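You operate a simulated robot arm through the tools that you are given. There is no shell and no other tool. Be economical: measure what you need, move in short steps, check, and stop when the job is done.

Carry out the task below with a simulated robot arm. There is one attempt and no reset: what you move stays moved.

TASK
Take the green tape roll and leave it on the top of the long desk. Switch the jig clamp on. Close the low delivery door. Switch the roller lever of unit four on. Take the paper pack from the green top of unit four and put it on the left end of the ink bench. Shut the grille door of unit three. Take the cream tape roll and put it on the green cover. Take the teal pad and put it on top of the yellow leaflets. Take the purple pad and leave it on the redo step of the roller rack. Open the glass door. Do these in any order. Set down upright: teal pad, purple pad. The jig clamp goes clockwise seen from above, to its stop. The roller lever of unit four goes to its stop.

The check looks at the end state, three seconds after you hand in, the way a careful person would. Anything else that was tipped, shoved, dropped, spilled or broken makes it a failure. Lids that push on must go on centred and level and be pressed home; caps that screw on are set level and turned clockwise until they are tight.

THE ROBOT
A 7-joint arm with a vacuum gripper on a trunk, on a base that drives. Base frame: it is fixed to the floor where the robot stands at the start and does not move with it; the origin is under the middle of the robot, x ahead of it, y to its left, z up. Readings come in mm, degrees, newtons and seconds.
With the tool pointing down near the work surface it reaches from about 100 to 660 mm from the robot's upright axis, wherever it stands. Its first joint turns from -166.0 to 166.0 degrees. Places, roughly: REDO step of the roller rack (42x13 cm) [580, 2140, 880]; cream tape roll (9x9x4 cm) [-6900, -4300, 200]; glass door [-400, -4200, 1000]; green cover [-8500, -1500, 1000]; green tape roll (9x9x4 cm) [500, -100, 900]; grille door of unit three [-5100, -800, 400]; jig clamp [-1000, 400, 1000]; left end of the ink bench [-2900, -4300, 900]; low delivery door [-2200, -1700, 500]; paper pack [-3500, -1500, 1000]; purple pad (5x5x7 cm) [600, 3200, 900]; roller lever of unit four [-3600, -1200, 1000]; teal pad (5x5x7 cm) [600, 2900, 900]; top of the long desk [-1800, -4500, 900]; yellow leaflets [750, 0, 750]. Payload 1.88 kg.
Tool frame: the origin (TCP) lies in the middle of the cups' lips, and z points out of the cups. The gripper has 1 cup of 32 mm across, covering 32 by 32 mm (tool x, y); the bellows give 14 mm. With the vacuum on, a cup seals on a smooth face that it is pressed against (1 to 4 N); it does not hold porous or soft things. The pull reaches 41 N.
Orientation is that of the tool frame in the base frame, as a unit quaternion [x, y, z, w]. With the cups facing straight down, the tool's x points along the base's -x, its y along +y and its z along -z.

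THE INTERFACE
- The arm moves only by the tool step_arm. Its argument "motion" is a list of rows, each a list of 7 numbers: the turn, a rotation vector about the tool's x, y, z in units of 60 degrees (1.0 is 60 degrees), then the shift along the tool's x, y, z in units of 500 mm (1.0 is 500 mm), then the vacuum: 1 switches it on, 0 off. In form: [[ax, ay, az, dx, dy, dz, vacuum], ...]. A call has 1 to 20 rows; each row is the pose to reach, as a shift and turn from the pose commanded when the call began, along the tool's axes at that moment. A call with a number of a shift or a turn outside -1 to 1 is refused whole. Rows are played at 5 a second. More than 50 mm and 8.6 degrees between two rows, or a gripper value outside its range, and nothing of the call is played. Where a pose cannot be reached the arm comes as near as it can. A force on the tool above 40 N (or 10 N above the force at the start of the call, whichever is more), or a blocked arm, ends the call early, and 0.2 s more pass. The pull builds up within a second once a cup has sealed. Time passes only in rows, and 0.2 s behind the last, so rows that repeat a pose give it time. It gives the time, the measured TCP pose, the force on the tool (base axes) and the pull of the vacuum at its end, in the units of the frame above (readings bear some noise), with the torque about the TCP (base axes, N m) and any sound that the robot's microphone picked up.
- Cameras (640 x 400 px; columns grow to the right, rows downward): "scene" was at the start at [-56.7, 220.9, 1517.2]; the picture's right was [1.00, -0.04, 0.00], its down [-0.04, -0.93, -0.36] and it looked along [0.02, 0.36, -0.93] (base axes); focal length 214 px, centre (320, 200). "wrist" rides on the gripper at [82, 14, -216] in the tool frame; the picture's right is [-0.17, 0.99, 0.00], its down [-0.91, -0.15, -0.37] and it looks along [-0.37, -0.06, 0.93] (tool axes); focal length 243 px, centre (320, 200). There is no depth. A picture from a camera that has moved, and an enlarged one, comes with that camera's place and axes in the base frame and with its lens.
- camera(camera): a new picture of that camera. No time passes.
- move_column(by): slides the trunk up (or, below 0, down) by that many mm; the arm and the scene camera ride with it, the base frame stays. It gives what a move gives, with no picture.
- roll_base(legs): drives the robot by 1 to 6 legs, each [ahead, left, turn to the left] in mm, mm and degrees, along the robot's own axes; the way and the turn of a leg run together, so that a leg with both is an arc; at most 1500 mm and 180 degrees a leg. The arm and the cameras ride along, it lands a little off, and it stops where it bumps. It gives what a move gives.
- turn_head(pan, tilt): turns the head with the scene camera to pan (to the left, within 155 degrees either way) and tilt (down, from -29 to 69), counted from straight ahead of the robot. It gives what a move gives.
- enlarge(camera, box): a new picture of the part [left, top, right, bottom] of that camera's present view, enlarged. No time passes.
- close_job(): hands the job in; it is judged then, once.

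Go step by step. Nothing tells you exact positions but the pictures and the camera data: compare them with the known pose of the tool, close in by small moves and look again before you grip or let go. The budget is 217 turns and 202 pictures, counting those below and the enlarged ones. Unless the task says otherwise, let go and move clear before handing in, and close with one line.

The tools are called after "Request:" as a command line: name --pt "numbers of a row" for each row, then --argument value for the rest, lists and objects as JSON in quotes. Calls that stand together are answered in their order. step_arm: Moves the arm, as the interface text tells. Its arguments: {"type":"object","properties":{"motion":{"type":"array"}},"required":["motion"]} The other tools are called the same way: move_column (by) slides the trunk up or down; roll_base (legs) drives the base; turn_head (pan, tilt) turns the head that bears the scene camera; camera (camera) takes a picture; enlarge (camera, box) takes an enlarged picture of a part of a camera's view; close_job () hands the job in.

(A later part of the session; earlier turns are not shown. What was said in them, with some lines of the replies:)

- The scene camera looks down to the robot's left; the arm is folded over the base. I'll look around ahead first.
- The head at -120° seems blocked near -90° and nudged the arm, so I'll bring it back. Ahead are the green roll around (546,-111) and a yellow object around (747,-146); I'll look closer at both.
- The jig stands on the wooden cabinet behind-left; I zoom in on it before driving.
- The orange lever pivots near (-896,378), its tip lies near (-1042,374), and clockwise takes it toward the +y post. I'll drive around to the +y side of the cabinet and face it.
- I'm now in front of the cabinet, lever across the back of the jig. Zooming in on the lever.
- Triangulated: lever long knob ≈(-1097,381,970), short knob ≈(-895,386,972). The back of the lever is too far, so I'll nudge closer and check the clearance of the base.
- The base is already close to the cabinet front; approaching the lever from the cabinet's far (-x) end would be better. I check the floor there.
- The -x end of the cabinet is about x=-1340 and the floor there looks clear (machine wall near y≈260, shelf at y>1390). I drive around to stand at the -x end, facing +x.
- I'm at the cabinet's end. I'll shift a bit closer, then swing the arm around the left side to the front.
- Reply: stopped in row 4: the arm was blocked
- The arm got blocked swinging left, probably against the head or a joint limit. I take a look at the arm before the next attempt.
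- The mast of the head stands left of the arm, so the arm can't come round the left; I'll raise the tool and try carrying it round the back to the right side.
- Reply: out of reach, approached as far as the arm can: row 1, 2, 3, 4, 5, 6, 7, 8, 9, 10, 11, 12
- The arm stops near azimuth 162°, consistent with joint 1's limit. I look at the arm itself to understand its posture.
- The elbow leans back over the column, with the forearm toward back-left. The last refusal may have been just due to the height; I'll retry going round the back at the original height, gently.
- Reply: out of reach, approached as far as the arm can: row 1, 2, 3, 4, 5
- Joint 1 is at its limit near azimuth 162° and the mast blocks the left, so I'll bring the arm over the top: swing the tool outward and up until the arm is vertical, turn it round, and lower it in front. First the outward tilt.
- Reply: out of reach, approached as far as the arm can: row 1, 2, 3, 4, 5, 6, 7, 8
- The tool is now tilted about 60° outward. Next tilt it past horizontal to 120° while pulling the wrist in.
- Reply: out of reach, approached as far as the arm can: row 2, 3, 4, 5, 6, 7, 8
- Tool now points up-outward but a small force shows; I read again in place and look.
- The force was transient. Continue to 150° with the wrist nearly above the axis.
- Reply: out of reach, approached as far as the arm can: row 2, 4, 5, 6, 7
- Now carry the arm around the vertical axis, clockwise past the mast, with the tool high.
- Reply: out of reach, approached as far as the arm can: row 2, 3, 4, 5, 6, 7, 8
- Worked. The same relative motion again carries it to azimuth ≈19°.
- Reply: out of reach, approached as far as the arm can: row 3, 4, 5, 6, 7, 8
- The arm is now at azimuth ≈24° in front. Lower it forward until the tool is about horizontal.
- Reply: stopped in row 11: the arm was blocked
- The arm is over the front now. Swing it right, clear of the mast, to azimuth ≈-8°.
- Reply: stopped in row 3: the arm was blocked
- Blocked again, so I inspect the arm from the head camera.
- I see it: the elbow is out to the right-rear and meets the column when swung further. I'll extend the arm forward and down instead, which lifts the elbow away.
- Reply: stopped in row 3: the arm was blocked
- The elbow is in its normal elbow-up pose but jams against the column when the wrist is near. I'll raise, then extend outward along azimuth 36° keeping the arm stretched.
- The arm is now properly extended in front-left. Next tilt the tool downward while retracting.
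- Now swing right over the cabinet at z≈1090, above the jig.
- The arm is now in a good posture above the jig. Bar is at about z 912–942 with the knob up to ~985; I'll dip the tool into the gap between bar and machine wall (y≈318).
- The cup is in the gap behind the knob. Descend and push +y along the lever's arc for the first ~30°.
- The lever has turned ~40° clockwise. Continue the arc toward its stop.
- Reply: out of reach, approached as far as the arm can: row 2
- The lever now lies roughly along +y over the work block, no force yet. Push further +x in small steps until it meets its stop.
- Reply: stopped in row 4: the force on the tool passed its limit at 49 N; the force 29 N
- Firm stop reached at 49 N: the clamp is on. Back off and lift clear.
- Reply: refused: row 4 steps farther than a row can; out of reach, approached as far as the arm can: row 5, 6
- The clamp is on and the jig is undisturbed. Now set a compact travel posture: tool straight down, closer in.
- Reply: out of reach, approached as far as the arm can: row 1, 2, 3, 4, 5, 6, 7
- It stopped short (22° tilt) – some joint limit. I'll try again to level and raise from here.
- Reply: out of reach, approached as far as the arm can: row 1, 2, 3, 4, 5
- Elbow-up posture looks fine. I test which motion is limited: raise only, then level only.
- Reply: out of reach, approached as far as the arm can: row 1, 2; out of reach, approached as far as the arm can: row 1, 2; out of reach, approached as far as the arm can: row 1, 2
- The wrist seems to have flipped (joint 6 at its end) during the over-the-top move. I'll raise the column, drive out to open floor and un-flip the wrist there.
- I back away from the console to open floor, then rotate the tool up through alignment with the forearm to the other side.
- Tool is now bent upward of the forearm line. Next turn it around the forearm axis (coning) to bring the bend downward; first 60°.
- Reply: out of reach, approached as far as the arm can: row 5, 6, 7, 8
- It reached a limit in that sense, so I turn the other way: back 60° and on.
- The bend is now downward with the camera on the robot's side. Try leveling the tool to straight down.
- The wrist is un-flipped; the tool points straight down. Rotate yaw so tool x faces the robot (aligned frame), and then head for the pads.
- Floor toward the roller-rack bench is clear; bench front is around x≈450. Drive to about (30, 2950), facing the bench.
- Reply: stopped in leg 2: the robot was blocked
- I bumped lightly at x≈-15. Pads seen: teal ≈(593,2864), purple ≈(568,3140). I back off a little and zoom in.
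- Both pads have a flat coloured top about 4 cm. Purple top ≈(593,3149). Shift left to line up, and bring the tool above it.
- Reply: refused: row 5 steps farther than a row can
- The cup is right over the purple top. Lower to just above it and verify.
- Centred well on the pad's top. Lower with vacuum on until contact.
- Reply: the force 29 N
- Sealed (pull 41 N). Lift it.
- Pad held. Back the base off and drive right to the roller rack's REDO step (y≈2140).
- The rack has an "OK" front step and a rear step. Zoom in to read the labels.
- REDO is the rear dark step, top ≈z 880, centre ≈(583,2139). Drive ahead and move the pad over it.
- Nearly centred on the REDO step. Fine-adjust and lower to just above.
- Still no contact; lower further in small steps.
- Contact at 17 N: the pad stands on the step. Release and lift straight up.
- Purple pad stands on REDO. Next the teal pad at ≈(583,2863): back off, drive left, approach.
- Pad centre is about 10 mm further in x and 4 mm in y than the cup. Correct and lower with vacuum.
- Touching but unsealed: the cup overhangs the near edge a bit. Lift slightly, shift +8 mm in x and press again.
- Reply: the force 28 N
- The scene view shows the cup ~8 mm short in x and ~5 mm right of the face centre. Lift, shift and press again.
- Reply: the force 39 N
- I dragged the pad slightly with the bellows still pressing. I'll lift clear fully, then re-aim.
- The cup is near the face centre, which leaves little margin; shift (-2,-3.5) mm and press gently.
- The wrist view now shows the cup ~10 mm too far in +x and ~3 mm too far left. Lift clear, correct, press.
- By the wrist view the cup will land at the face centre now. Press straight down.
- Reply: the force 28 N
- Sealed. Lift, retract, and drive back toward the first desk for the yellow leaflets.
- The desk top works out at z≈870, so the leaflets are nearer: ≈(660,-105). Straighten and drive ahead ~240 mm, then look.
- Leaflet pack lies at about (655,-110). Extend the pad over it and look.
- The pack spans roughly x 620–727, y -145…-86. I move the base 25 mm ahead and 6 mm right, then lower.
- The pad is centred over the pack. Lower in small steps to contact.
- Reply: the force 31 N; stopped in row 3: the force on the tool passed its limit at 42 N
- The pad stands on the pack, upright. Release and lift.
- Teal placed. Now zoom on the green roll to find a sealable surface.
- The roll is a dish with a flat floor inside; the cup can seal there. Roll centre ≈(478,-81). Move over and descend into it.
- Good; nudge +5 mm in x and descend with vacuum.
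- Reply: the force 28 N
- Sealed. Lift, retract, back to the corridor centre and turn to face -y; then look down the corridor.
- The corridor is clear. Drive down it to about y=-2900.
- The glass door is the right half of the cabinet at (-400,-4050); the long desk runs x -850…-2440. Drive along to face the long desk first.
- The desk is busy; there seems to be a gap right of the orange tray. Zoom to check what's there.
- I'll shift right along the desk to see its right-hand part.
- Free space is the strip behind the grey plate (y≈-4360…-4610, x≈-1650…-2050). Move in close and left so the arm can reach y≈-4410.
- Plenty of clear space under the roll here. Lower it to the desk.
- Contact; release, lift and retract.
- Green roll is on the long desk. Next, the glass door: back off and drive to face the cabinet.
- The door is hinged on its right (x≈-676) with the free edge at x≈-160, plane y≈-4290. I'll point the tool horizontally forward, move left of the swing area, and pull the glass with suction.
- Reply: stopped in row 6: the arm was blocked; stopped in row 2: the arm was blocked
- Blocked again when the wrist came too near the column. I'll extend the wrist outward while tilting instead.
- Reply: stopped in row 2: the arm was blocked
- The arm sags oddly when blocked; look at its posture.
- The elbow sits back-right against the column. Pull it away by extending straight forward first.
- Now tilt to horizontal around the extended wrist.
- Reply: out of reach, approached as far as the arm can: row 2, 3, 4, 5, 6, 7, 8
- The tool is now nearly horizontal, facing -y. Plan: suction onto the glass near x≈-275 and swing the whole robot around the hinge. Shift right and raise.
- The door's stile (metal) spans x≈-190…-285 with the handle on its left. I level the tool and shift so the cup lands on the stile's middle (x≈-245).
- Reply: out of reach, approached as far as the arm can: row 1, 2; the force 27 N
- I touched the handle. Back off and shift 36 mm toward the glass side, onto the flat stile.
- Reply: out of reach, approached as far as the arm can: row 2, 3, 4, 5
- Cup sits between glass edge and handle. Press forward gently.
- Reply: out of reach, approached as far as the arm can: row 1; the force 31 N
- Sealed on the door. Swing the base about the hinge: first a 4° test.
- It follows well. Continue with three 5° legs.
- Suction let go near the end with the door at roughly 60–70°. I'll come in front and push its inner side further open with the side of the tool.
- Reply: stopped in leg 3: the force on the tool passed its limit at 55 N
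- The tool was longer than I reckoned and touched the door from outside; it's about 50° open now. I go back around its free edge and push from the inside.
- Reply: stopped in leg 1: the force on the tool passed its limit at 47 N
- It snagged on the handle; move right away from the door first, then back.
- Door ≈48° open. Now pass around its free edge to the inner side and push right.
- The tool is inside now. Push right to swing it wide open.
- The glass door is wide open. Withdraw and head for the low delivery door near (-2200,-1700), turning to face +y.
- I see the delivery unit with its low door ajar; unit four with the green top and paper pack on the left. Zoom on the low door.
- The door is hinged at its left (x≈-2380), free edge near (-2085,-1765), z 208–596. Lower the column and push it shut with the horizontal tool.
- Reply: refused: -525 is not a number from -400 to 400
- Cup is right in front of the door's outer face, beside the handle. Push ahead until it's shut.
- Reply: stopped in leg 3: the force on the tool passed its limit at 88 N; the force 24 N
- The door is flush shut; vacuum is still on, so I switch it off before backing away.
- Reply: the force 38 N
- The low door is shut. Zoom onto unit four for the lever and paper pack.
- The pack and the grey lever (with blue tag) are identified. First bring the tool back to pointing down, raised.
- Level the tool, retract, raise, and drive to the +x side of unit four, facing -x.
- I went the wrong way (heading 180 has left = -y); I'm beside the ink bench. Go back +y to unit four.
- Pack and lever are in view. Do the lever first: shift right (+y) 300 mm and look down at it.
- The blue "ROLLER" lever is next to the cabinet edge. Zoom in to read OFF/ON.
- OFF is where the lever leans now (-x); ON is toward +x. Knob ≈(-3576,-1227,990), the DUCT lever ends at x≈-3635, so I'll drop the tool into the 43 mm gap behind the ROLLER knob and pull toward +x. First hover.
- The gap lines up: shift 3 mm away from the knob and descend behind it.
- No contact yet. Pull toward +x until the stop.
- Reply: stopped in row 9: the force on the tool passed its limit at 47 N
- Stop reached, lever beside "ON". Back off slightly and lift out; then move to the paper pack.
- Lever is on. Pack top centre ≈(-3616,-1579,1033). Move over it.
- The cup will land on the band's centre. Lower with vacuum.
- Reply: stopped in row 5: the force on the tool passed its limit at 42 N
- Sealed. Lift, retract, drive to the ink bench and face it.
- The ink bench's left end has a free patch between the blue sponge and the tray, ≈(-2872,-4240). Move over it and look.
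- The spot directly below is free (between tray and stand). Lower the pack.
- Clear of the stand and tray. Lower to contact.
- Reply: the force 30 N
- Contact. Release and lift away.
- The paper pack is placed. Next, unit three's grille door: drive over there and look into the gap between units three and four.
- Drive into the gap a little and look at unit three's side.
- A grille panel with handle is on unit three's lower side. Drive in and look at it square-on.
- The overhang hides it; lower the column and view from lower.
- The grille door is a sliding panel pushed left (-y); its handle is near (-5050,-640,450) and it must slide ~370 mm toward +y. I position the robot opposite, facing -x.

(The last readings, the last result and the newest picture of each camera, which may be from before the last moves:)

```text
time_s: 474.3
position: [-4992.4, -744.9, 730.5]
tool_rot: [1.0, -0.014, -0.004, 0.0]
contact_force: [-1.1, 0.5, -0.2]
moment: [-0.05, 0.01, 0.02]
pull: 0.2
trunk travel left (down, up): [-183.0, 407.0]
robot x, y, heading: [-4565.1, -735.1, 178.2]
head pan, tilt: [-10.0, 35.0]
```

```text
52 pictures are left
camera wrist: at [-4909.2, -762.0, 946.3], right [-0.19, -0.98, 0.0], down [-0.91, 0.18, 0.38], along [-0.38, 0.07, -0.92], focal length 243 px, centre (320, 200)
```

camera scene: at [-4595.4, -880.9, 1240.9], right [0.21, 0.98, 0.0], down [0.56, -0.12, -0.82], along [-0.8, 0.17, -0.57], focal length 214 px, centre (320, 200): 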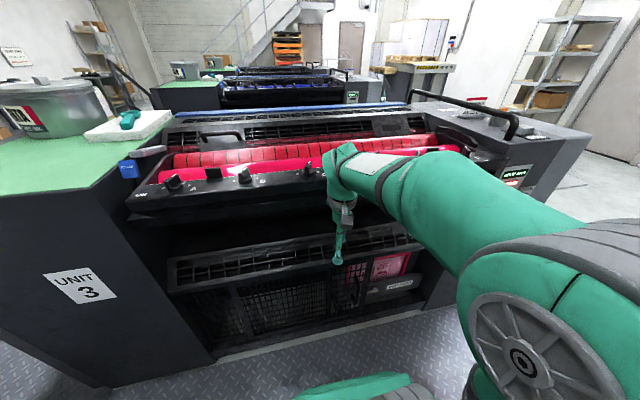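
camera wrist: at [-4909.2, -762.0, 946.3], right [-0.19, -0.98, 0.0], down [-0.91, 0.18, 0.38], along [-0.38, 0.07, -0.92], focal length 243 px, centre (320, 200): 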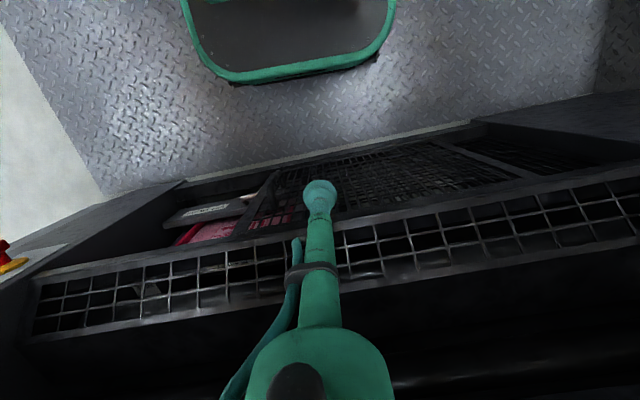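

Handle ≈(-5065,-612,450). Back off 55 mm, lower, and tilt the tool 25° so it reaches under the lip beside the handle.

Request:
roll_base --legs '[[-55, 0, 2]]'

Request:
move_column --by -170

Request:
step_arm --pt "0 -0.083 0 -0.04 0 0.044 0" --pt "0 -0.167 0 -0.085 0 0.088 0" --pt "0 -0.25 0 -0.135 0 0.132 0" --pt "0 -0.333 0 -0.19 0 0.176 0" --pt "0 -0.417 0 -0.244 0 0.22 0"

Request:
camera --camera "wrist"

```text
time_s: 475.2
position: [-4935.3, -761.3, 731.2]
tool_rot: [1.0, 0.004, -0.004, 0.0]
contact_force: [-0.1, 0.4, -0.1]
moment: [0.03, -0.01, 0.01]
pull: 0.0
trunk travel left (down, up): [-183.0, 407.0]
robot x, y, heading: [-4509.0, -733.0, 180.3]
head pan, tilt: [-10.0, 35.0]
```

```text
time_s: 477.2
position: [-4936.2, -760.8, 560.6]
tool_rot: [1.0, 0.004, -0.005, 0.0]
contact_force: [-0.4, -0.4, -0.2]
moment: [0.0, -0.01, 0.0]
pull: 0.1
trunk travel left (down, up): [-13.0, 577.0]
robot x, y, heading: [-4508.7, -733.9, 180.2]
head pan, tilt: [-10.0, 35.0]
```

```text
time_s: 478.4
position: [-5059.1, -763.9, 450.2]
tool_rot: [0.975, 0.003, -0.221, 0.001]
contact_force: [-1.1, 0.1, -0.7]
moment: [0.02, 0.01, -0.02]
pull: 0.1
trunk travel left (down, up): [-13.0, 577.0]
robot x, y, heading: [-4508.1, -734.1, 180.1]
head pan, tilt: [-10.0, 35.0]
```

```text
51 pictures are left
camera wrist: at [-4891.9, -776.6, 609.9], right [-0.14, -0.99, 0.07], down [-0.66, 0.15, 0.73], along [-0.73, 0.06, -0.68], focal length 243 px, centre (320, 200)
```

wrist: 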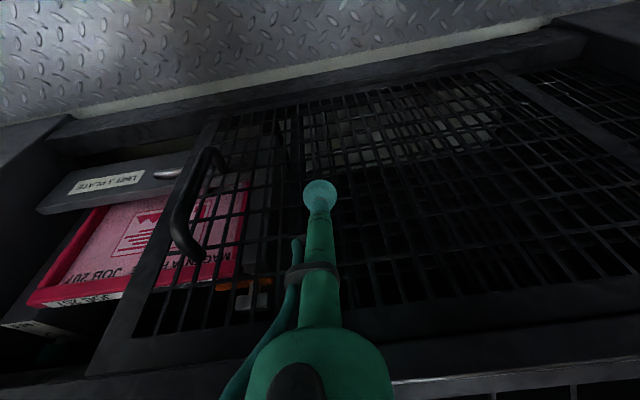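

The handle is in line with the cup. Push it toward +y by driving right.

Request:
roll_base --legs '[[0, -200, 0], [0, -150, 0]]'

Request:
camera --camera "wrist"

```text
time_s: 480.9
position: [-5058.0, -416.1, 451.3]
tool_rot: [0.975, 0.003, -0.221, 0.001]
contact_force: [0.0, -0.4, 0.0]
moment: [-0.02, -0.02, -0.01]
pull: 0.1
trunk travel left (down, up): [-13.0, 577.0]
robot x, y, heading: [-4509.8, -385.9, 179.9]
head pan, tilt: [-10.0, 35.0]
```

```text
50 pictures are left
camera wrist: at [-4890.9, -428.5, 610.3], right [-0.14, -0.99, 0.07], down [-0.66, 0.15, 0.73], along [-0.73, 0.06, -0.68], focal length 243 px, centre (320, 200)
```

wrist: 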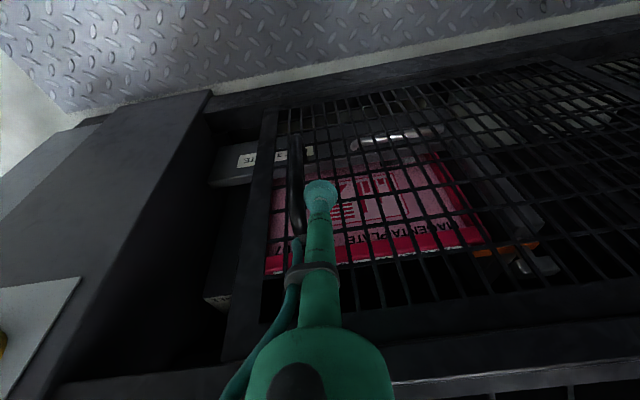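

It slides. Continue to the stop.

Request:
roll_base --legs '[[0, -60, 0], [0, -50, 0], [0, -40, 0]]'

Request:
camera --camera "wrist"

```text
time_s: 482.9
position: [-5057.5, -280.1, 449.9]
tool_rot: [0.975, 0.006, -0.221, 0.003]
contact_force: [0.1, -1.8, 1.1]
moment: [0.03, 0.01, -0.02]
pull: 0.0
trunk travel left (down, up): [-13.0, 577.0]
robot x, y, heading: [-4508.2, -246.7, -179.8]
head pan, tilt: [-10.0, 35.0]
stopped in leg 3: the force on the tool passed its limit at 60 N (the readings are from after the stop); the commanded pose is now the measured one
```

```text
49 pictures are left
camera wrist: at [-4890.6, -292.3, 610.1], right [-0.14, -0.99, 0.08], down [-0.67, 0.15, 0.73], along [-0.73, 0.05, -0.68], focal length 243 px, centre (320, 200)
```

wrist: 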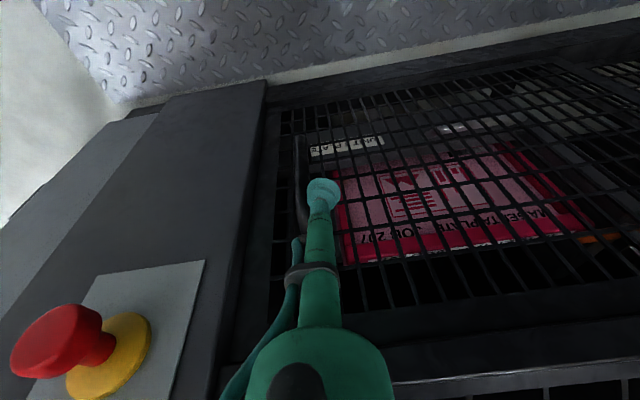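

The grille door is shut. Move off the handle, bring the tool upright again, and raise.

Request:
roll_base --legs '[[0, 80, 0]]'

Request:
step_arm --pt "0 0.083 0 0.026 0 -0.061 0" --pt "0 0.167 0 0.051 0 -0.121 0" --pt "0 0.25 0 0.077 0 -0.182 0" --pt "0 0.333 0 0.102 0 -0.242 0" --pt "0 0.417 0 0.128 0 -0.303 0"

Request:
move_column --by 400

Request:
roll_base --legs '[[0, 1200, 0], [0, 1200, 0], [0, 300, 0]]'

Request:
turn_head --pan 15 --tilt 20

Request:
camera --camera "scene"

```text
time_s: 484.0
position: [-5057.4, -360.3, 449.8]
tool_rot: [0.975, 0.006, -0.22, 0.003]
contact_force: [-0.8, 0.5, -0.1]
moment: [0.03, 0.03, 0.0]
pull: 0.1
trunk travel left (down, up): [-13.0, 577.0]
robot x, y, heading: [-4505.7, -322.3, -179.8]
head pan, tilt: [-10.0, 35.0]
```

```text
time_s: 485.2
position: [-4931.4, -355.5, 557.8]
tool_rot: [1.0, 0.006, -0.004, 0.002]
contact_force: [-0.2, -0.3, 0.2]
moment: [-0.01, -0.01, 0.01]
pull: 0.1
trunk travel left (down, up): [-13.0, 577.0]
robot x, y, heading: [-4508.6, -328.2, -180.2]
head pan, tilt: [-10.0, 35.0]
```

```text
time_s: 489.0
position: [-4931.8, -356.5, 957.8]
tool_rot: [1.0, 0.006, -0.004, 0.003]
contact_force: [-0.4, 0.1, -0.2]
moment: [0.03, 0.02, 0.0]
pull: 0.0
trunk travel left (down, up): [-413.0, 177.0]
robot x, y, heading: [-4506.9, -324.3, -179.9]
head pan, tilt: [-10.0, 35.0]
```

```text
time_s: 502.6
position: [-4977.5, -3089.3, 957.6]
tool_rot: [1.0, -0.01, -0.004, 0.003]
contact_force: [0.2, 0.0, 1.0]
moment: [0.02, 0.01, -0.04]
pull: 0.1
trunk travel left (down, up): [-413.0, 177.0]
robot x, y, heading: [-4553.7, -3070.4, 178.2]
head pan, tilt: [-10.0, 35.0]
```

```text
time_s: 503.5
position: [-4977.4, -3090.2, 958.6]
tool_rot: [1.0, -0.01, -0.005, 0.003]
contact_force: [-0.2, -0.6, 0.4]
moment: [-0.02, -0.04, -0.01]
pull: 0.2
trunk travel left (down, up): [-413.0, 177.0]
robot x, y, heading: [-4550.2, -3071.4, 178.4]
head pan, tilt: [15.0, 20.0]
```

```text
48 pictures are left
camera scene: at [-4586.2, -3258.9, 1494.7], right [-0.23, 0.97, 0.0], down [0.33, 0.08, -0.94], along [-0.91, -0.22, -0.34], focal length 214 px, centre (320, 200)
```

scene: 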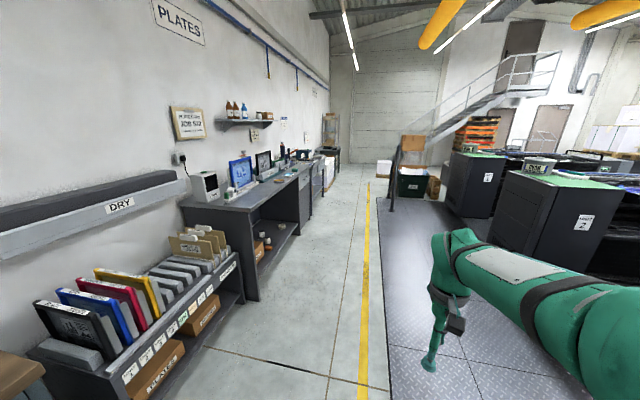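

Zoom under the plates desk for the cream tape roll.

Request:
enlarge --camera "scene" --box '[220, 170, 340, 290]'

```text
3.33 times, centred on (280, 230) of scene
camera zoom: at [-4586.2, -3258.9, 1494.7], right [-0.23, 0.97, 0.0], down [0.33, 0.08, -0.94], along [-0.91, -0.22, -0.34], focal length 715 px, centre (453, 100)
```

zoom: 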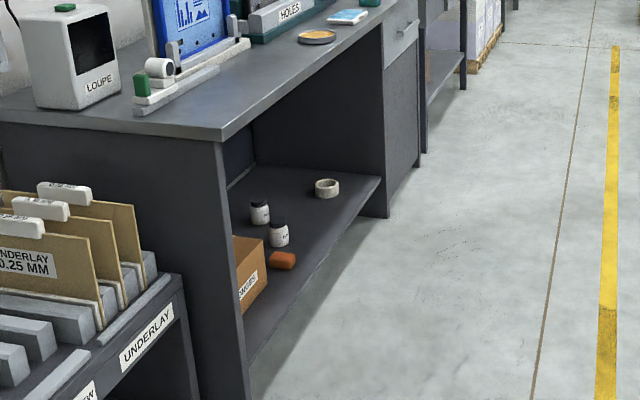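

The cream roll sits on the low shelf under the desk at ≈(-6935,-4337,210). Drive there and face the desk.

Request:
roll_base --legs '[[1200, 60, 1.6], [1180, 60, 0], [0, 0, 90]]'

Request:
move_column --by -400

Request:
turn_head --pan 0 --tilt 30

Request:
camera --camera "scene"

```text
time_s: 519.1
position: [-6908.7, -3635.3, 956.9]
tool_rot: [0.697, 0.717, -0.001, 0.005]
contact_force: [-0.4, -0.5, 0.0]
moment: [0.02, 0.02, -0.01]
pull: 0.0
trunk travel left (down, up): [-413.0, 177.0]
robot x, y, heading: [-6949.0, -3210.8, -88.9]
head pan, tilt: [15.0, 20.0]
```

```text
time_s: 523.0
position: [-6908.1, -3636.5, 557.7]
tool_rot: [0.697, 0.717, -0.001, 0.005]
contact_force: [1.2, 0.1, 0.2]
moment: [-0.01, 0.02, -0.02]
pull: 0.0
trunk travel left (down, up): [-13.0, 577.0]
robot x, y, heading: [-6945.8, -3212.0, -88.8]
head pan, tilt: [15.0, 20.0]
```

```text
time_s: 523.7
position: [-6909.6, -3636.2, 556.1]
tool_rot: [0.697, 0.718, -0.001, 0.006]
contact_force: [0.4, -0.1, -0.3]
moment: [0.01, 0.04, 0.02]
pull: 0.0
trunk travel left (down, up): [-13.0, 577.0]
robot x, y, heading: [-6947.7, -3215.2, -88.9]
head pan, tilt: [0.0, 30.0]
```

```text
46 pictures are left
camera scene: at [-6781.4, -3238.1, 1078.7], right [-1.0, -0.02, 0.0], down [-0.01, 0.5, -0.87], along [0.02, -0.87, -0.5], focal length 214 px, centre (320, 200)
```

scene: 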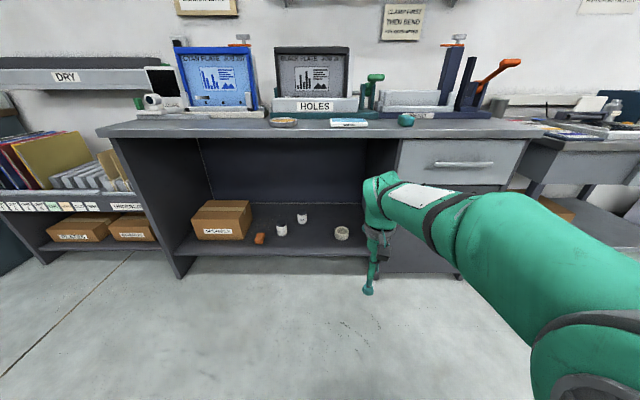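

Roll ≈(-6890,-4327). Lower the arm in free space first, extending slightly.

Request:
step_arm --pt "0 0 0 -0.04 0 0.07 0" --pt "0 0 0 -0.08 0 0.15 0" --pt "0 0 0 -0.12 0 0.23 0" --pt "0 0 0 -0.15 0 0.31 0" --pt "0 0 0 -0.17 0 0.39 0" --pt "0 0 0 -0.19 0 0.46 0" --pt "0 0 0 -0.19 0 0.532 0"

Request:
roll_base --legs '[[300, 20, -1]]'

Request:
camera --camera "wrist"

```text
time_s: 525.3
position: [-6908.4, -3733.7, 291.5]
tool_rot: [0.697, 0.717, -0.002, 0.005]
contact_force: [0.6, 0.3, 0.4]
moment: [0.0, -0.03, -0.01]
pull: 0.0
trunk travel left (down, up): [-13.0, 577.0]
robot x, y, heading: [-6949.2, -3211.5, -89.0]
head pan, tilt: [0.0, 30.0]
```

```text
time_s: 527.4
position: [-6899.1, -4031.3, 292.1]
tool_rot: [0.705, 0.709, -0.001, 0.006]
contact_force: [-0.5, 0.6, -0.7]
moment: [-0.01, 0.0, -0.01]
pull: 0.1
trunk travel left (down, up): [-13.0, 577.0]
robot x, y, heading: [-6927.4, -3510.5, -90.1]
head pan, tilt: [0.0, 30.0]
```

```text
45 pictures are left
camera wrist: at [-6885.9, -3948.9, 508.3], right [0.99, -0.16, 0.01], down [-0.15, -0.91, 0.38], along [-0.06, -0.38, -0.92], focal length 243 px, centre (320, 200)
```

wrist: 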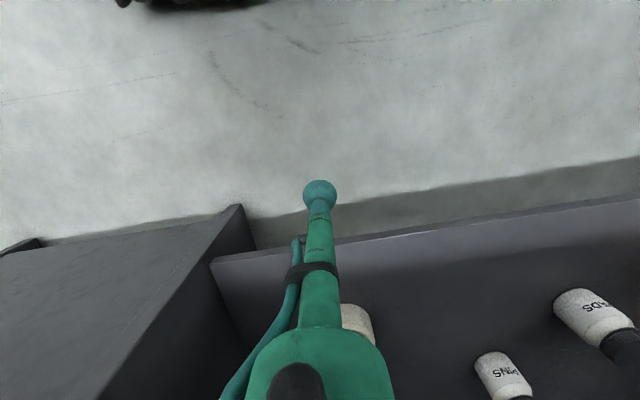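

Move in under the desk top carefully.

Request:
roll_base --legs '[[225, 0, 0]]'

Request:
turn_head --pan -20 --tilt 30

Request:
camera --camera "scene"

Request:
camera --camera "wrist"

```text
time_s: 529.0
position: [-6897.9, -4248.9, 292.3]
tool_rot: [0.705, 0.71, -0.001, 0.004]
contact_force: [-0.4, 0.4, 0.6]
moment: [0.0, 0.02, -0.07]
pull: 0.0
trunk travel left (down, up): [-13.0, 577.0]
robot x, y, heading: [-6927.1, -3727.0, -90.2]
head pan, tilt: [0.0, 30.0]
```

```text
time_s: 529.9
position: [-6897.8, -4246.9, 292.3]
tool_rot: [0.705, 0.709, -0.001, 0.005]
contact_force: [-0.7, 0.3, 0.0]
moment: [0.01, 0.02, 0.01]
pull: 0.2
trunk travel left (down, up): [-13.0, 577.0]
robot x, y, heading: [-6927.0, -3728.5, -90.3]
head pan, tilt: [-20.0, 30.0]
```

```text
44 pictures are left
camera scene: at [-6791.6, -3751.8, 1078.7], right [-0.94, 0.34, 0.0], down [0.17, 0.47, -0.87], along [-0.3, -0.81, -0.5], focal length 214 px, centre (320, 200)
```

scene: 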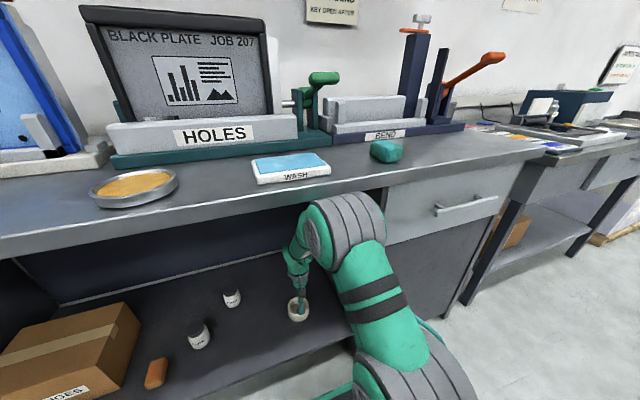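

```text
43 pictures are left
camera wrist: at [-6885.9, -4166.3, 508.3], right [0.99, -0.16, 0.01], down [-0.15, -0.91, 0.38], along [-0.05, -0.38, -0.92], focal length 243 px, centre (320, 200)
```

wrist: 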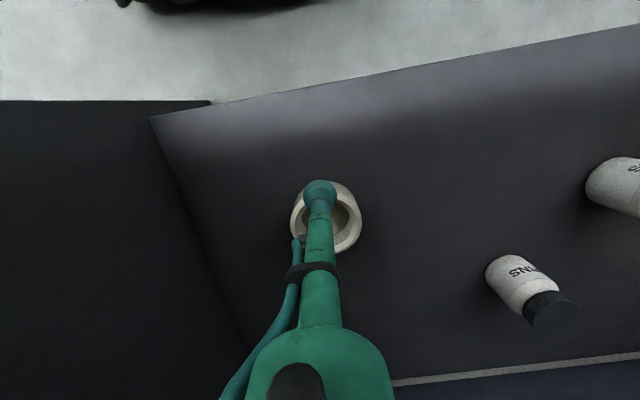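

Roll centre ≈(-6896,-4312). Extend the arm (not the base) 64 mm and descend over it.

Request:
step_arm --pt "0 0 0 -0.045 0 0 0" --pt "0 0 0 -0.09 0.002 0 0" --pt "0 0 0 -0.128 0.004 0 0" --pt "0 0 0 -0.128 0.004 0.05 0" --pt "0 0 0 -0.128 0.004 0.09 0"

Request:
enlarge --camera "wrist" --box '[240, 120, 400, 220]'

```text
time_s: 531.1
position: [-6895.2, -4314.5, 249.3]
tool_rot: [0.705, 0.709, -0.001, 0.006]
contact_force: [0.7, 0.7, 0.0]
moment: [0.0, -0.03, -0.03]
pull: 0.1
trunk travel left (down, up): [-13.0, 577.0]
robot x, y, heading: [-6926.4, -3727.2, -89.9]
head pan, tilt: [-20.0, 30.0]
```

```text
4.00 times, centred on (320, 170) of wrist
camera zoom: at [-6883.5, -4232.0, 463.9], right [0.99, -0.16, 0.01], down [-0.15, -0.91, 0.38], along [-0.05, -0.38, -0.92], focal length 970 px, centre (320, 320)
```

zoom: 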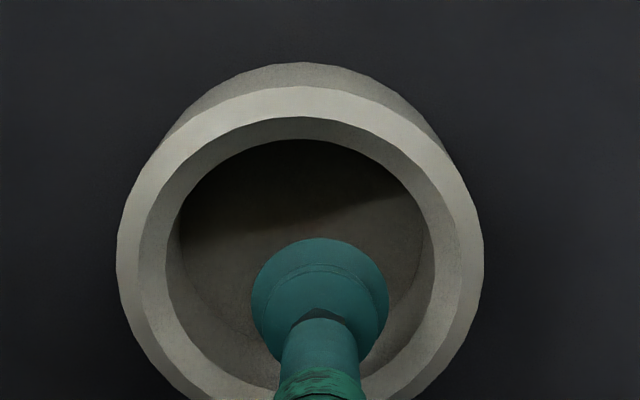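

Inside floor visible; shift 5 mm and descend with vacuum.

Request:
step_arm --pt "0 0 0 0 -0.01 0.04 1" --pt "0 0 0 0 -0.01 0.07 1" --pt "0 0 0 0 -0.01 0.085 1" --pt "0 0 0 0 -0.01 0.095 1" --pt "0 0 0 0 -0.01 0.1 1" --pt "0 0 0 0 -0.01 0.1 1"

```text
time_s: 532.5
position: [-6898.2, -4317.5, 201.1]
tool_rot: [0.703, 0.711, -0.005, 0.008]
contact_force: [-0.2, -10.1, 27.7]
moment: [0.29, 0.14, 0.05]
pull: 40.4
trunk travel left (down, up): [-13.0, 577.0]
robot x, y, heading: [-6927.6, -3725.1, -90.3]
head pan, tilt: [-20.0, 30.0]
```

Sealed. Lift, retract and back out from under the desk.

Request:
step_arm --pt "0 0 0 0 0 -0.03 1" --pt "0 0 0 0 0 -0.1 1" --pt "0 0 0 0 0 -0.18 1" --pt "0 0 0 0.06 0 -0.18 1" --pt "0 0 0 0.128 0 -0.18 1"

Request:
roll_base --legs '[[-550, 0, 0]]'

Request:
step_arm --pt "0 0 0 0 0 -0.08 1" --pt "0 0 0 0.02 0 -0.16 1" --pt "0 0 0 0.05 0 -0.24 1" --pt "0 0 0 0.08 0 -0.32 1" --pt "0 0 0 0.12 0 -0.4 1" --pt "0 0 0 0.16 0 -0.48 1" --pt "0 0 0 0.19 0 -0.53 1"

Request:
move_column --by 400

Request:
move_column --by 170

Request:
turn_head --pan -65 --tilt 15

Request:
camera --camera "scene"

```text
time_s: 533.7
position: [-6899.0, -4246.9, 289.1]
tool_rot: [0.705, 0.71, -0.001, 0.005]
contact_force: [-0.2, 0.2, -1.4]
moment: [0.04, 0.02, 0.03]
pull: 40.7
trunk travel left (down, up): [-13.0, 577.0]
robot x, y, heading: [-6926.6, -3728.2, -90.3]
head pan, tilt: [-20.0, 30.0]
```

```text
time_s: 536.8
position: [-6896.9, -3704.9, 289.6]
tool_rot: [0.703, 0.711, -0.002, 0.005]
contact_force: [0.1, 0.2, -1.0]
moment: [0.03, 0.0, 0.0]
pull: 40.9
trunk travel left (down, up): [-13.0, 577.0]
robot x, y, heading: [-6921.9, -3186.5, -89.6]
head pan, tilt: [-20.0, 30.0]
```

```text
time_s: 538.4
position: [-6895.8, -3606.3, 555.7]
tool_rot: [0.702, 0.712, -0.001, 0.004]
contact_force: [0.7, 0.4, -0.9]
moment: [0.02, -0.03, 0.02]
pull: 40.3
trunk travel left (down, up): [-13.0, 577.0]
robot x, y, heading: [-6928.9, -3182.9, -89.6]
head pan, tilt: [-20.0, 30.0]
```

```text
time_s: 542.2
position: [-6896.4, -3606.3, 956.5]
tool_rot: [0.703, 0.711, -0.002, 0.005]
contact_force: [-0.3, -0.1, -0.4]
moment: [0.01, -0.01, 0.04]
pull: 40.6
trunk travel left (down, up): [-413.0, 177.0]
robot x, y, heading: [-6923.0, -3185.3, -89.5]
head pan, tilt: [-20.0, 30.0]
```

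```text
time_s: 544.1
position: [-6895.8, -3606.9, 1125.6]
tool_rot: [0.704, 0.711, -0.001, 0.005]
contact_force: [1.0, 0.5, -1.1]
moment: [-0.01, 0.02, 0.04]
pull: 40.9
trunk travel left (down, up): [-583.0, 7.0]
robot x, y, heading: [-6923.5, -3186.8, -89.8]
head pan, tilt: [-20.0, 30.0]
```

```text
time_s: 545.3
position: [-6896.5, -3608.2, 1126.0]
tool_rot: [0.703, 0.711, -0.001, 0.004]
contact_force: [-0.5, 0.2, -0.8]
moment: [-0.01, -0.01, 0.0]
pull: 41.0
trunk travel left (down, up): [-583.0, 7.0]
robot x, y, heading: [-6927.4, -3187.3, -89.8]
head pan, tilt: [-65.0, 15.0]
```

```text
41 pictures are left
camera scene: at [-6845.2, -3163.8, 1672.9], right [-0.43, 0.9, 0.0], down [0.23, 0.11, -0.97], along [-0.87, -0.41, -0.26], focal length 214 px, centre (320, 200)
```

scene: 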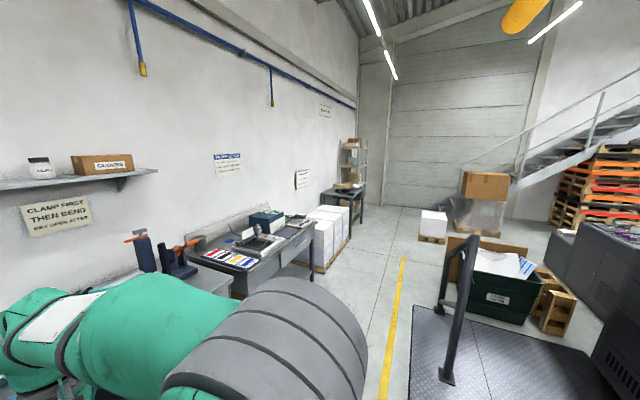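

Cream roll held. The green cover is unit one's top at ≈(-8500,-1500). Drive there along the platform and face +y.

Request:
roll_base --legs '[[-880, 0, 0], [0, 0, 180], [0, 1450, 0]]'

Request:
turn_head --pan 10 --tilt 30

Request:
camera --camera "scene"

```text
time_s: 563.9
position: [-8408.7, -1874.1, 1125.4]
tool_rot: [-0.704, 0.71, 0.004, 0.001]
contact_force: [-0.2, 0.8, -0.4]
moment: [0.0, -0.02, -0.01]
pull: 40.6
trunk travel left (down, up): [-583.0, 7.0]
robot x, y, heading: [-8384.6, -2292.9, 89.0]
head pan, tilt: [-65.0, 15.0]
```

```text
time_s: 565.4
position: [-8409.5, -1874.6, 1125.4]
tool_rot: [-0.704, 0.71, 0.005, 0.001]
contact_force: [0.0, 0.1, -1.1]
moment: [0.01, 0.0, 0.0]
pull: 40.5
trunk travel left (down, up): [-583.0, 7.0]
robot x, y, heading: [-8385.8, -2297.6, 89.0]
head pan, tilt: [10.0, 30.0]
```

```text
40 pictures are left
camera scene: at [-8566.4, -2262.7, 1648.7], right [0.99, 0.16, 0.0], down [0.08, -0.49, -0.87], along [-0.14, 0.86, -0.5], focal length 214 px, centre (320, 200)
```

scene: 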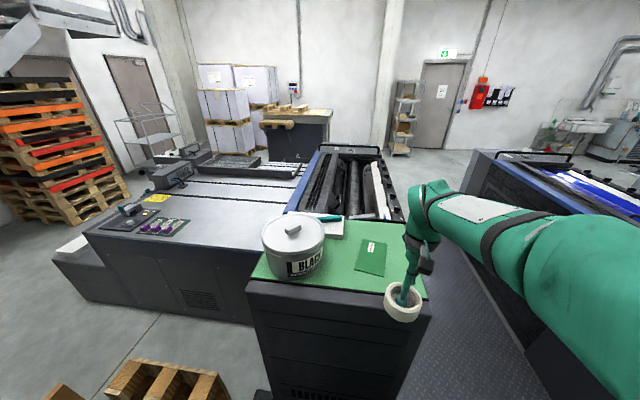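

There's a separate dark-green labelled sheet on the unit's top — likely the "green cover". Zoom.

Request:
enlarge --camera "scene" --box '[300, 200, 460, 300]'

```text
4.00 times, centred on (380, 250) of scene
camera zoom: at [-8566.4, -2262.7, 1648.7], right [0.99, 0.16, 0.0], down [0.08, -0.49, -0.87], along [-0.14, 0.86, -0.5], focal length 858 px, centre (80, 0)
```

zoom: 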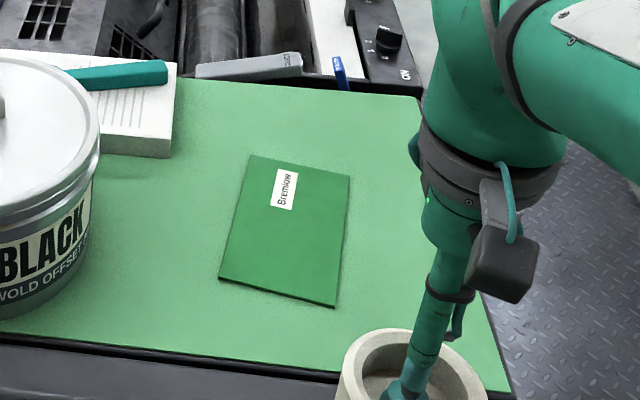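

The green cover is that booklet, centre ≈(-8458,-1573,988). Move in and position the roll above it.

Request:
roll_base --legs '[[220, 45, 1]]'

Request:
step_arm --pt "0 0 0 -0.08 0 0 1" --pt "0 0 0 -0.16 0 0 1"

Request:
camera --camera "wrist"

```text
time_s: 567.2
position: [-8455.5, -1670.1, 1123.5]
tool_rot: [0.714, -0.7, -0.005, -0.001]
contact_force: [-0.2, -0.2, -0.4]
moment: [-0.04, 0.0, -0.02]
pull: 40.5
trunk travel left (down, up): [-583.0, 7.0]
robot x, y, heading: [-8422.7, -2091.7, 90.5]
head pan, tilt: [10.0, 30.0]
stopped in leg 1: the robot was blocked; the commanded pose is now the measured one
```

```text
time_s: 567.8
position: [-8457.9, -1589.7, 1125.0]
tool_rot: [0.714, -0.7, -0.005, 0.0]
contact_force: [-0.5, 0.0, -1.3]
moment: [-0.03, 0.03, 0.01]
pull: 40.7
trunk travel left (down, up): [-583.0, 7.0]
robot x, y, heading: [-8425.0, -2091.6, 90.8]
head pan, tilt: [10.0, 30.0]
```

```text
38 pictures are left
camera wrist: at [-8468.4, -1674.6, 1340.5], right [-0.99, 0.15, 0.01], down [0.14, 0.91, 0.38], along [0.05, 0.38, -0.92], focal length 243 px, centre (320, 200)
```

wrist: 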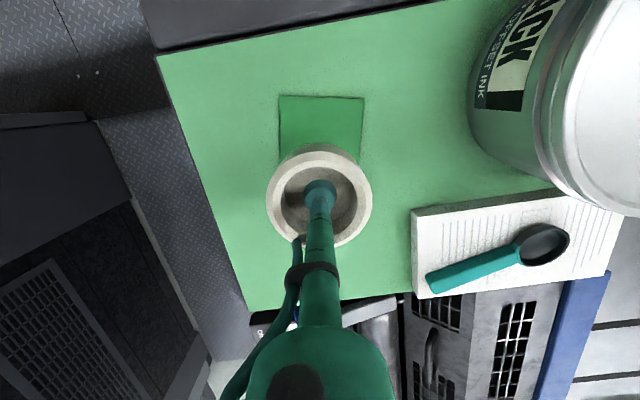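

The booklet spans y≈-1660…-1465 around x≈-8458. Shift 14 mm further and lower.

Request:
step_arm --pt "0 0 0 -0.028 0 0.06 1" --pt "0 0 0 -0.028 0 0.12 1" --pt "0 0 0 -0.028 0 0.17 1"

Request:
enlarge --camera "scene" --box '[300, 180, 460, 280]'

Request:
camera --camera "wrist"

```text
time_s: 568.6
position: [-8457.5, -1575.4, 1041.6]
tool_rot: [0.714, -0.7, -0.005, -0.001]
contact_force: [-0.5, -0.3, -0.6]
moment: [0.03, 0.01, 0.01]
pull: 40.7
trunk travel left (down, up): [-583.0, 7.0]
robot x, y, heading: [-8427.8, -2091.1, 90.6]
head pan, tilt: [10.0, 30.0]
```

```text
4.00 times, centred on (380, 230) of scene
camera zoom: at [-8603.7, -2062.4, 1648.7], right [0.98, 0.18, 0.0], down [0.09, -0.49, -0.87], along [-0.16, 0.85, -0.5], focal length 858 px, centre (80, 80)
```

zoom: 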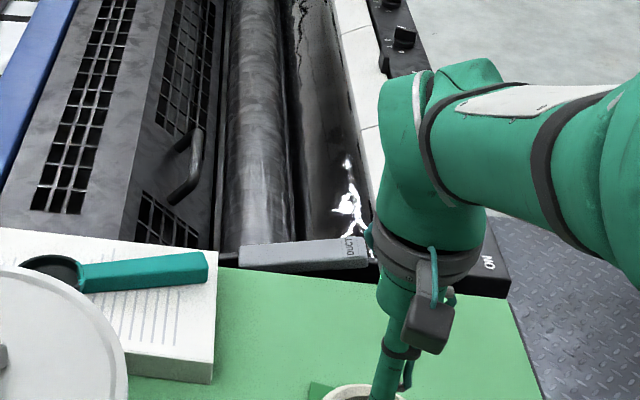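

```text
36 pictures are left
camera wrist: at [-8469.0, -1661.1, 1257.2], right [-0.99, 0.15, 0.01], down [0.14, 0.91, 0.38], along [0.05, 0.38, -0.92], focal length 243 px, centre (320, 200)
```

wrist: 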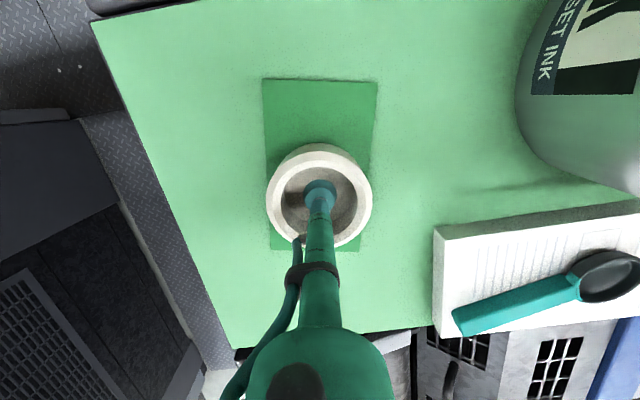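

The booklet is fully visible: shift back 16 mm for centring, then lower to contact.

Request:
step_arm --pt "0 0 0 0.032 0 0 1" --pt "0 0 0 0.032 0 0.015 1" --pt "0 0 0 0.032 0 0.027 1"

Request:
step_arm --pt "0 0 0 0 0 0.006 1" --pt "0 0 0 0 0 0.011 1"

```text
time_s: 569.4
position: [-8457.8, -1590.8, 1026.9]
tool_rot: [0.714, -0.7, -0.004, -0.001]
contact_force: [0.2, 0.0, -1.4]
moment: [0.0, -0.01, 0.0]
pull: 40.2
trunk travel left (down, up): [-583.0, 7.0]
robot x, y, heading: [-8426.4, -2090.3, 90.5]
head pan, tilt: [10.0, 30.0]
```

```text
time_s: 570.0
position: [-8458.3, -1591.6, 1022.7]
tool_rot: [0.714, -0.7, -0.005, -0.001]
contact_force: [-0.1, -0.3, 0.4]
moment: [-0.02, -0.03, 0.0]
pull: 41.2
trunk travel left (down, up): [-583.0, 7.0]
robot x, y, heading: [-8425.3, -2089.2, 90.5]
head pan, tilt: [10.0, 30.0]
```

Request:
step_arm --pt "0 0 0 0 0 0.006 1" --pt "0 0 0 0 0 0.011 1"

```text
time_s: 570.6
position: [-8457.8, -1592.7, 1016.2]
tool_rot: [0.714, -0.7, -0.006, -0.002]
contact_force: [0.2, 0.0, 1.5]
moment: [-0.04, -0.05, 0.0]
pull: 40.7
trunk travel left (down, up): [-583.0, 7.0]
robot x, y, heading: [-8426.4, -2092.7, 90.4]
head pan, tilt: [10.0, 30.0]
```

Request:
step_arm --pt "0 0 0 0 0 0.004 1" --pt "0 0 0 0 0 0.008 1"

```text
time_s: 571.2
position: [-8457.4, -1590.7, 1015.1]
tool_rot: [0.714, -0.7, -0.007, -0.003]
contact_force: [-2.3, -2.3, 21.8]
moment: [-0.2, -0.1, -0.05]
pull: 40.7
trunk travel left (down, up): [-583.0, 7.0]
robot x, y, heading: [-8426.7, -2091.4, 90.4]
head pan, tilt: [10.0, 30.0]
```

Firm contact on the cover. Release, lift and check.

Request:
step_arm --pt "0 0 0 0 0 -0.008 0" --pt "0 0 0 0 0 -0.008 0" --pt "0 0 0 0 0 -0.008 0" --pt "0 0 0 0 0 -0.02 0" --pt "0 0 0 0 0 -0.09 0" --pt "0 0 0 0 0 -0.18 0" --pt "0 0 0 0 0 -0.25 0" --pt "0 0 0 0.08 0 -0.25 0" --pt "0 0 0 0.15 0 -0.25 0"

Request:
camera --camera "wrist"

```text
time_s: 573.2
position: [-8457.2, -1667.2, 1135.1]
tool_rot: [0.714, -0.7, -0.005, -0.001]
contact_force: [0.6, -0.9, 0.6]
moment: [0.04, 0.02, 0.0]
pull: 0.1
trunk travel left (down, up): [-583.0, 7.0]
robot x, y, heading: [-8422.5, -2088.4, 90.7]
head pan, tilt: [10.0, 30.0]
```

```text
35 pictures are left
camera wrist: at [-8469.2, -1752.4, 1351.5], right [-0.99, 0.15, 0.01], down [0.14, 0.91, 0.38], along [0.05, 0.38, -0.92], focal length 243 px, centre (320, 200)
```

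wrist: 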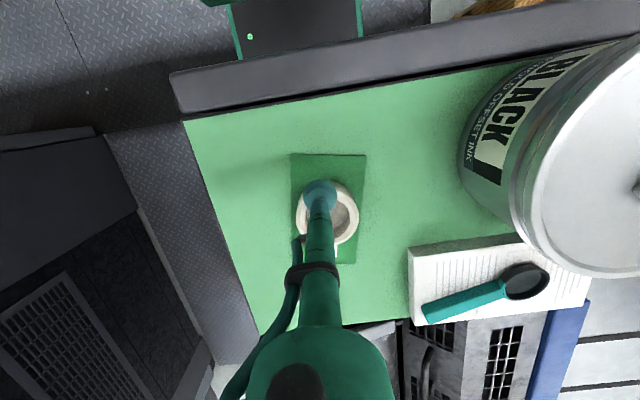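

Cream roll rests flat on the green cover. Back off clear of the unit and hand in.

Request:
roll_base --legs '[[-250, 0, 0]]'

Request:
close_job

```text
time_s: 575.0
position: [-8455.0, -1920.5, 1135.8]
tool_rot: [0.713, -0.701, -0.005, -0.001]
contact_force: [-0.8, 0.1, -0.3]
moment: [0.02, -0.02, 0.01]
pull: 0.0
trunk travel left (down, up): [-583.0, 7.0]
robot x, y, heading: [-8424.1, -2343.3, 90.4]
head pan, tilt: [10.0, 30.0]
```

```text
The job is handed in.
```

All ten tasks were carried out and the job is handed in; the result has not been reported back to me. I took the grey counter at about (-1650, -4330) as the long desk and the dark-green booklet on unit one's top as the green cover. The base bumped lightly at the roller-rack bench and at unit one.
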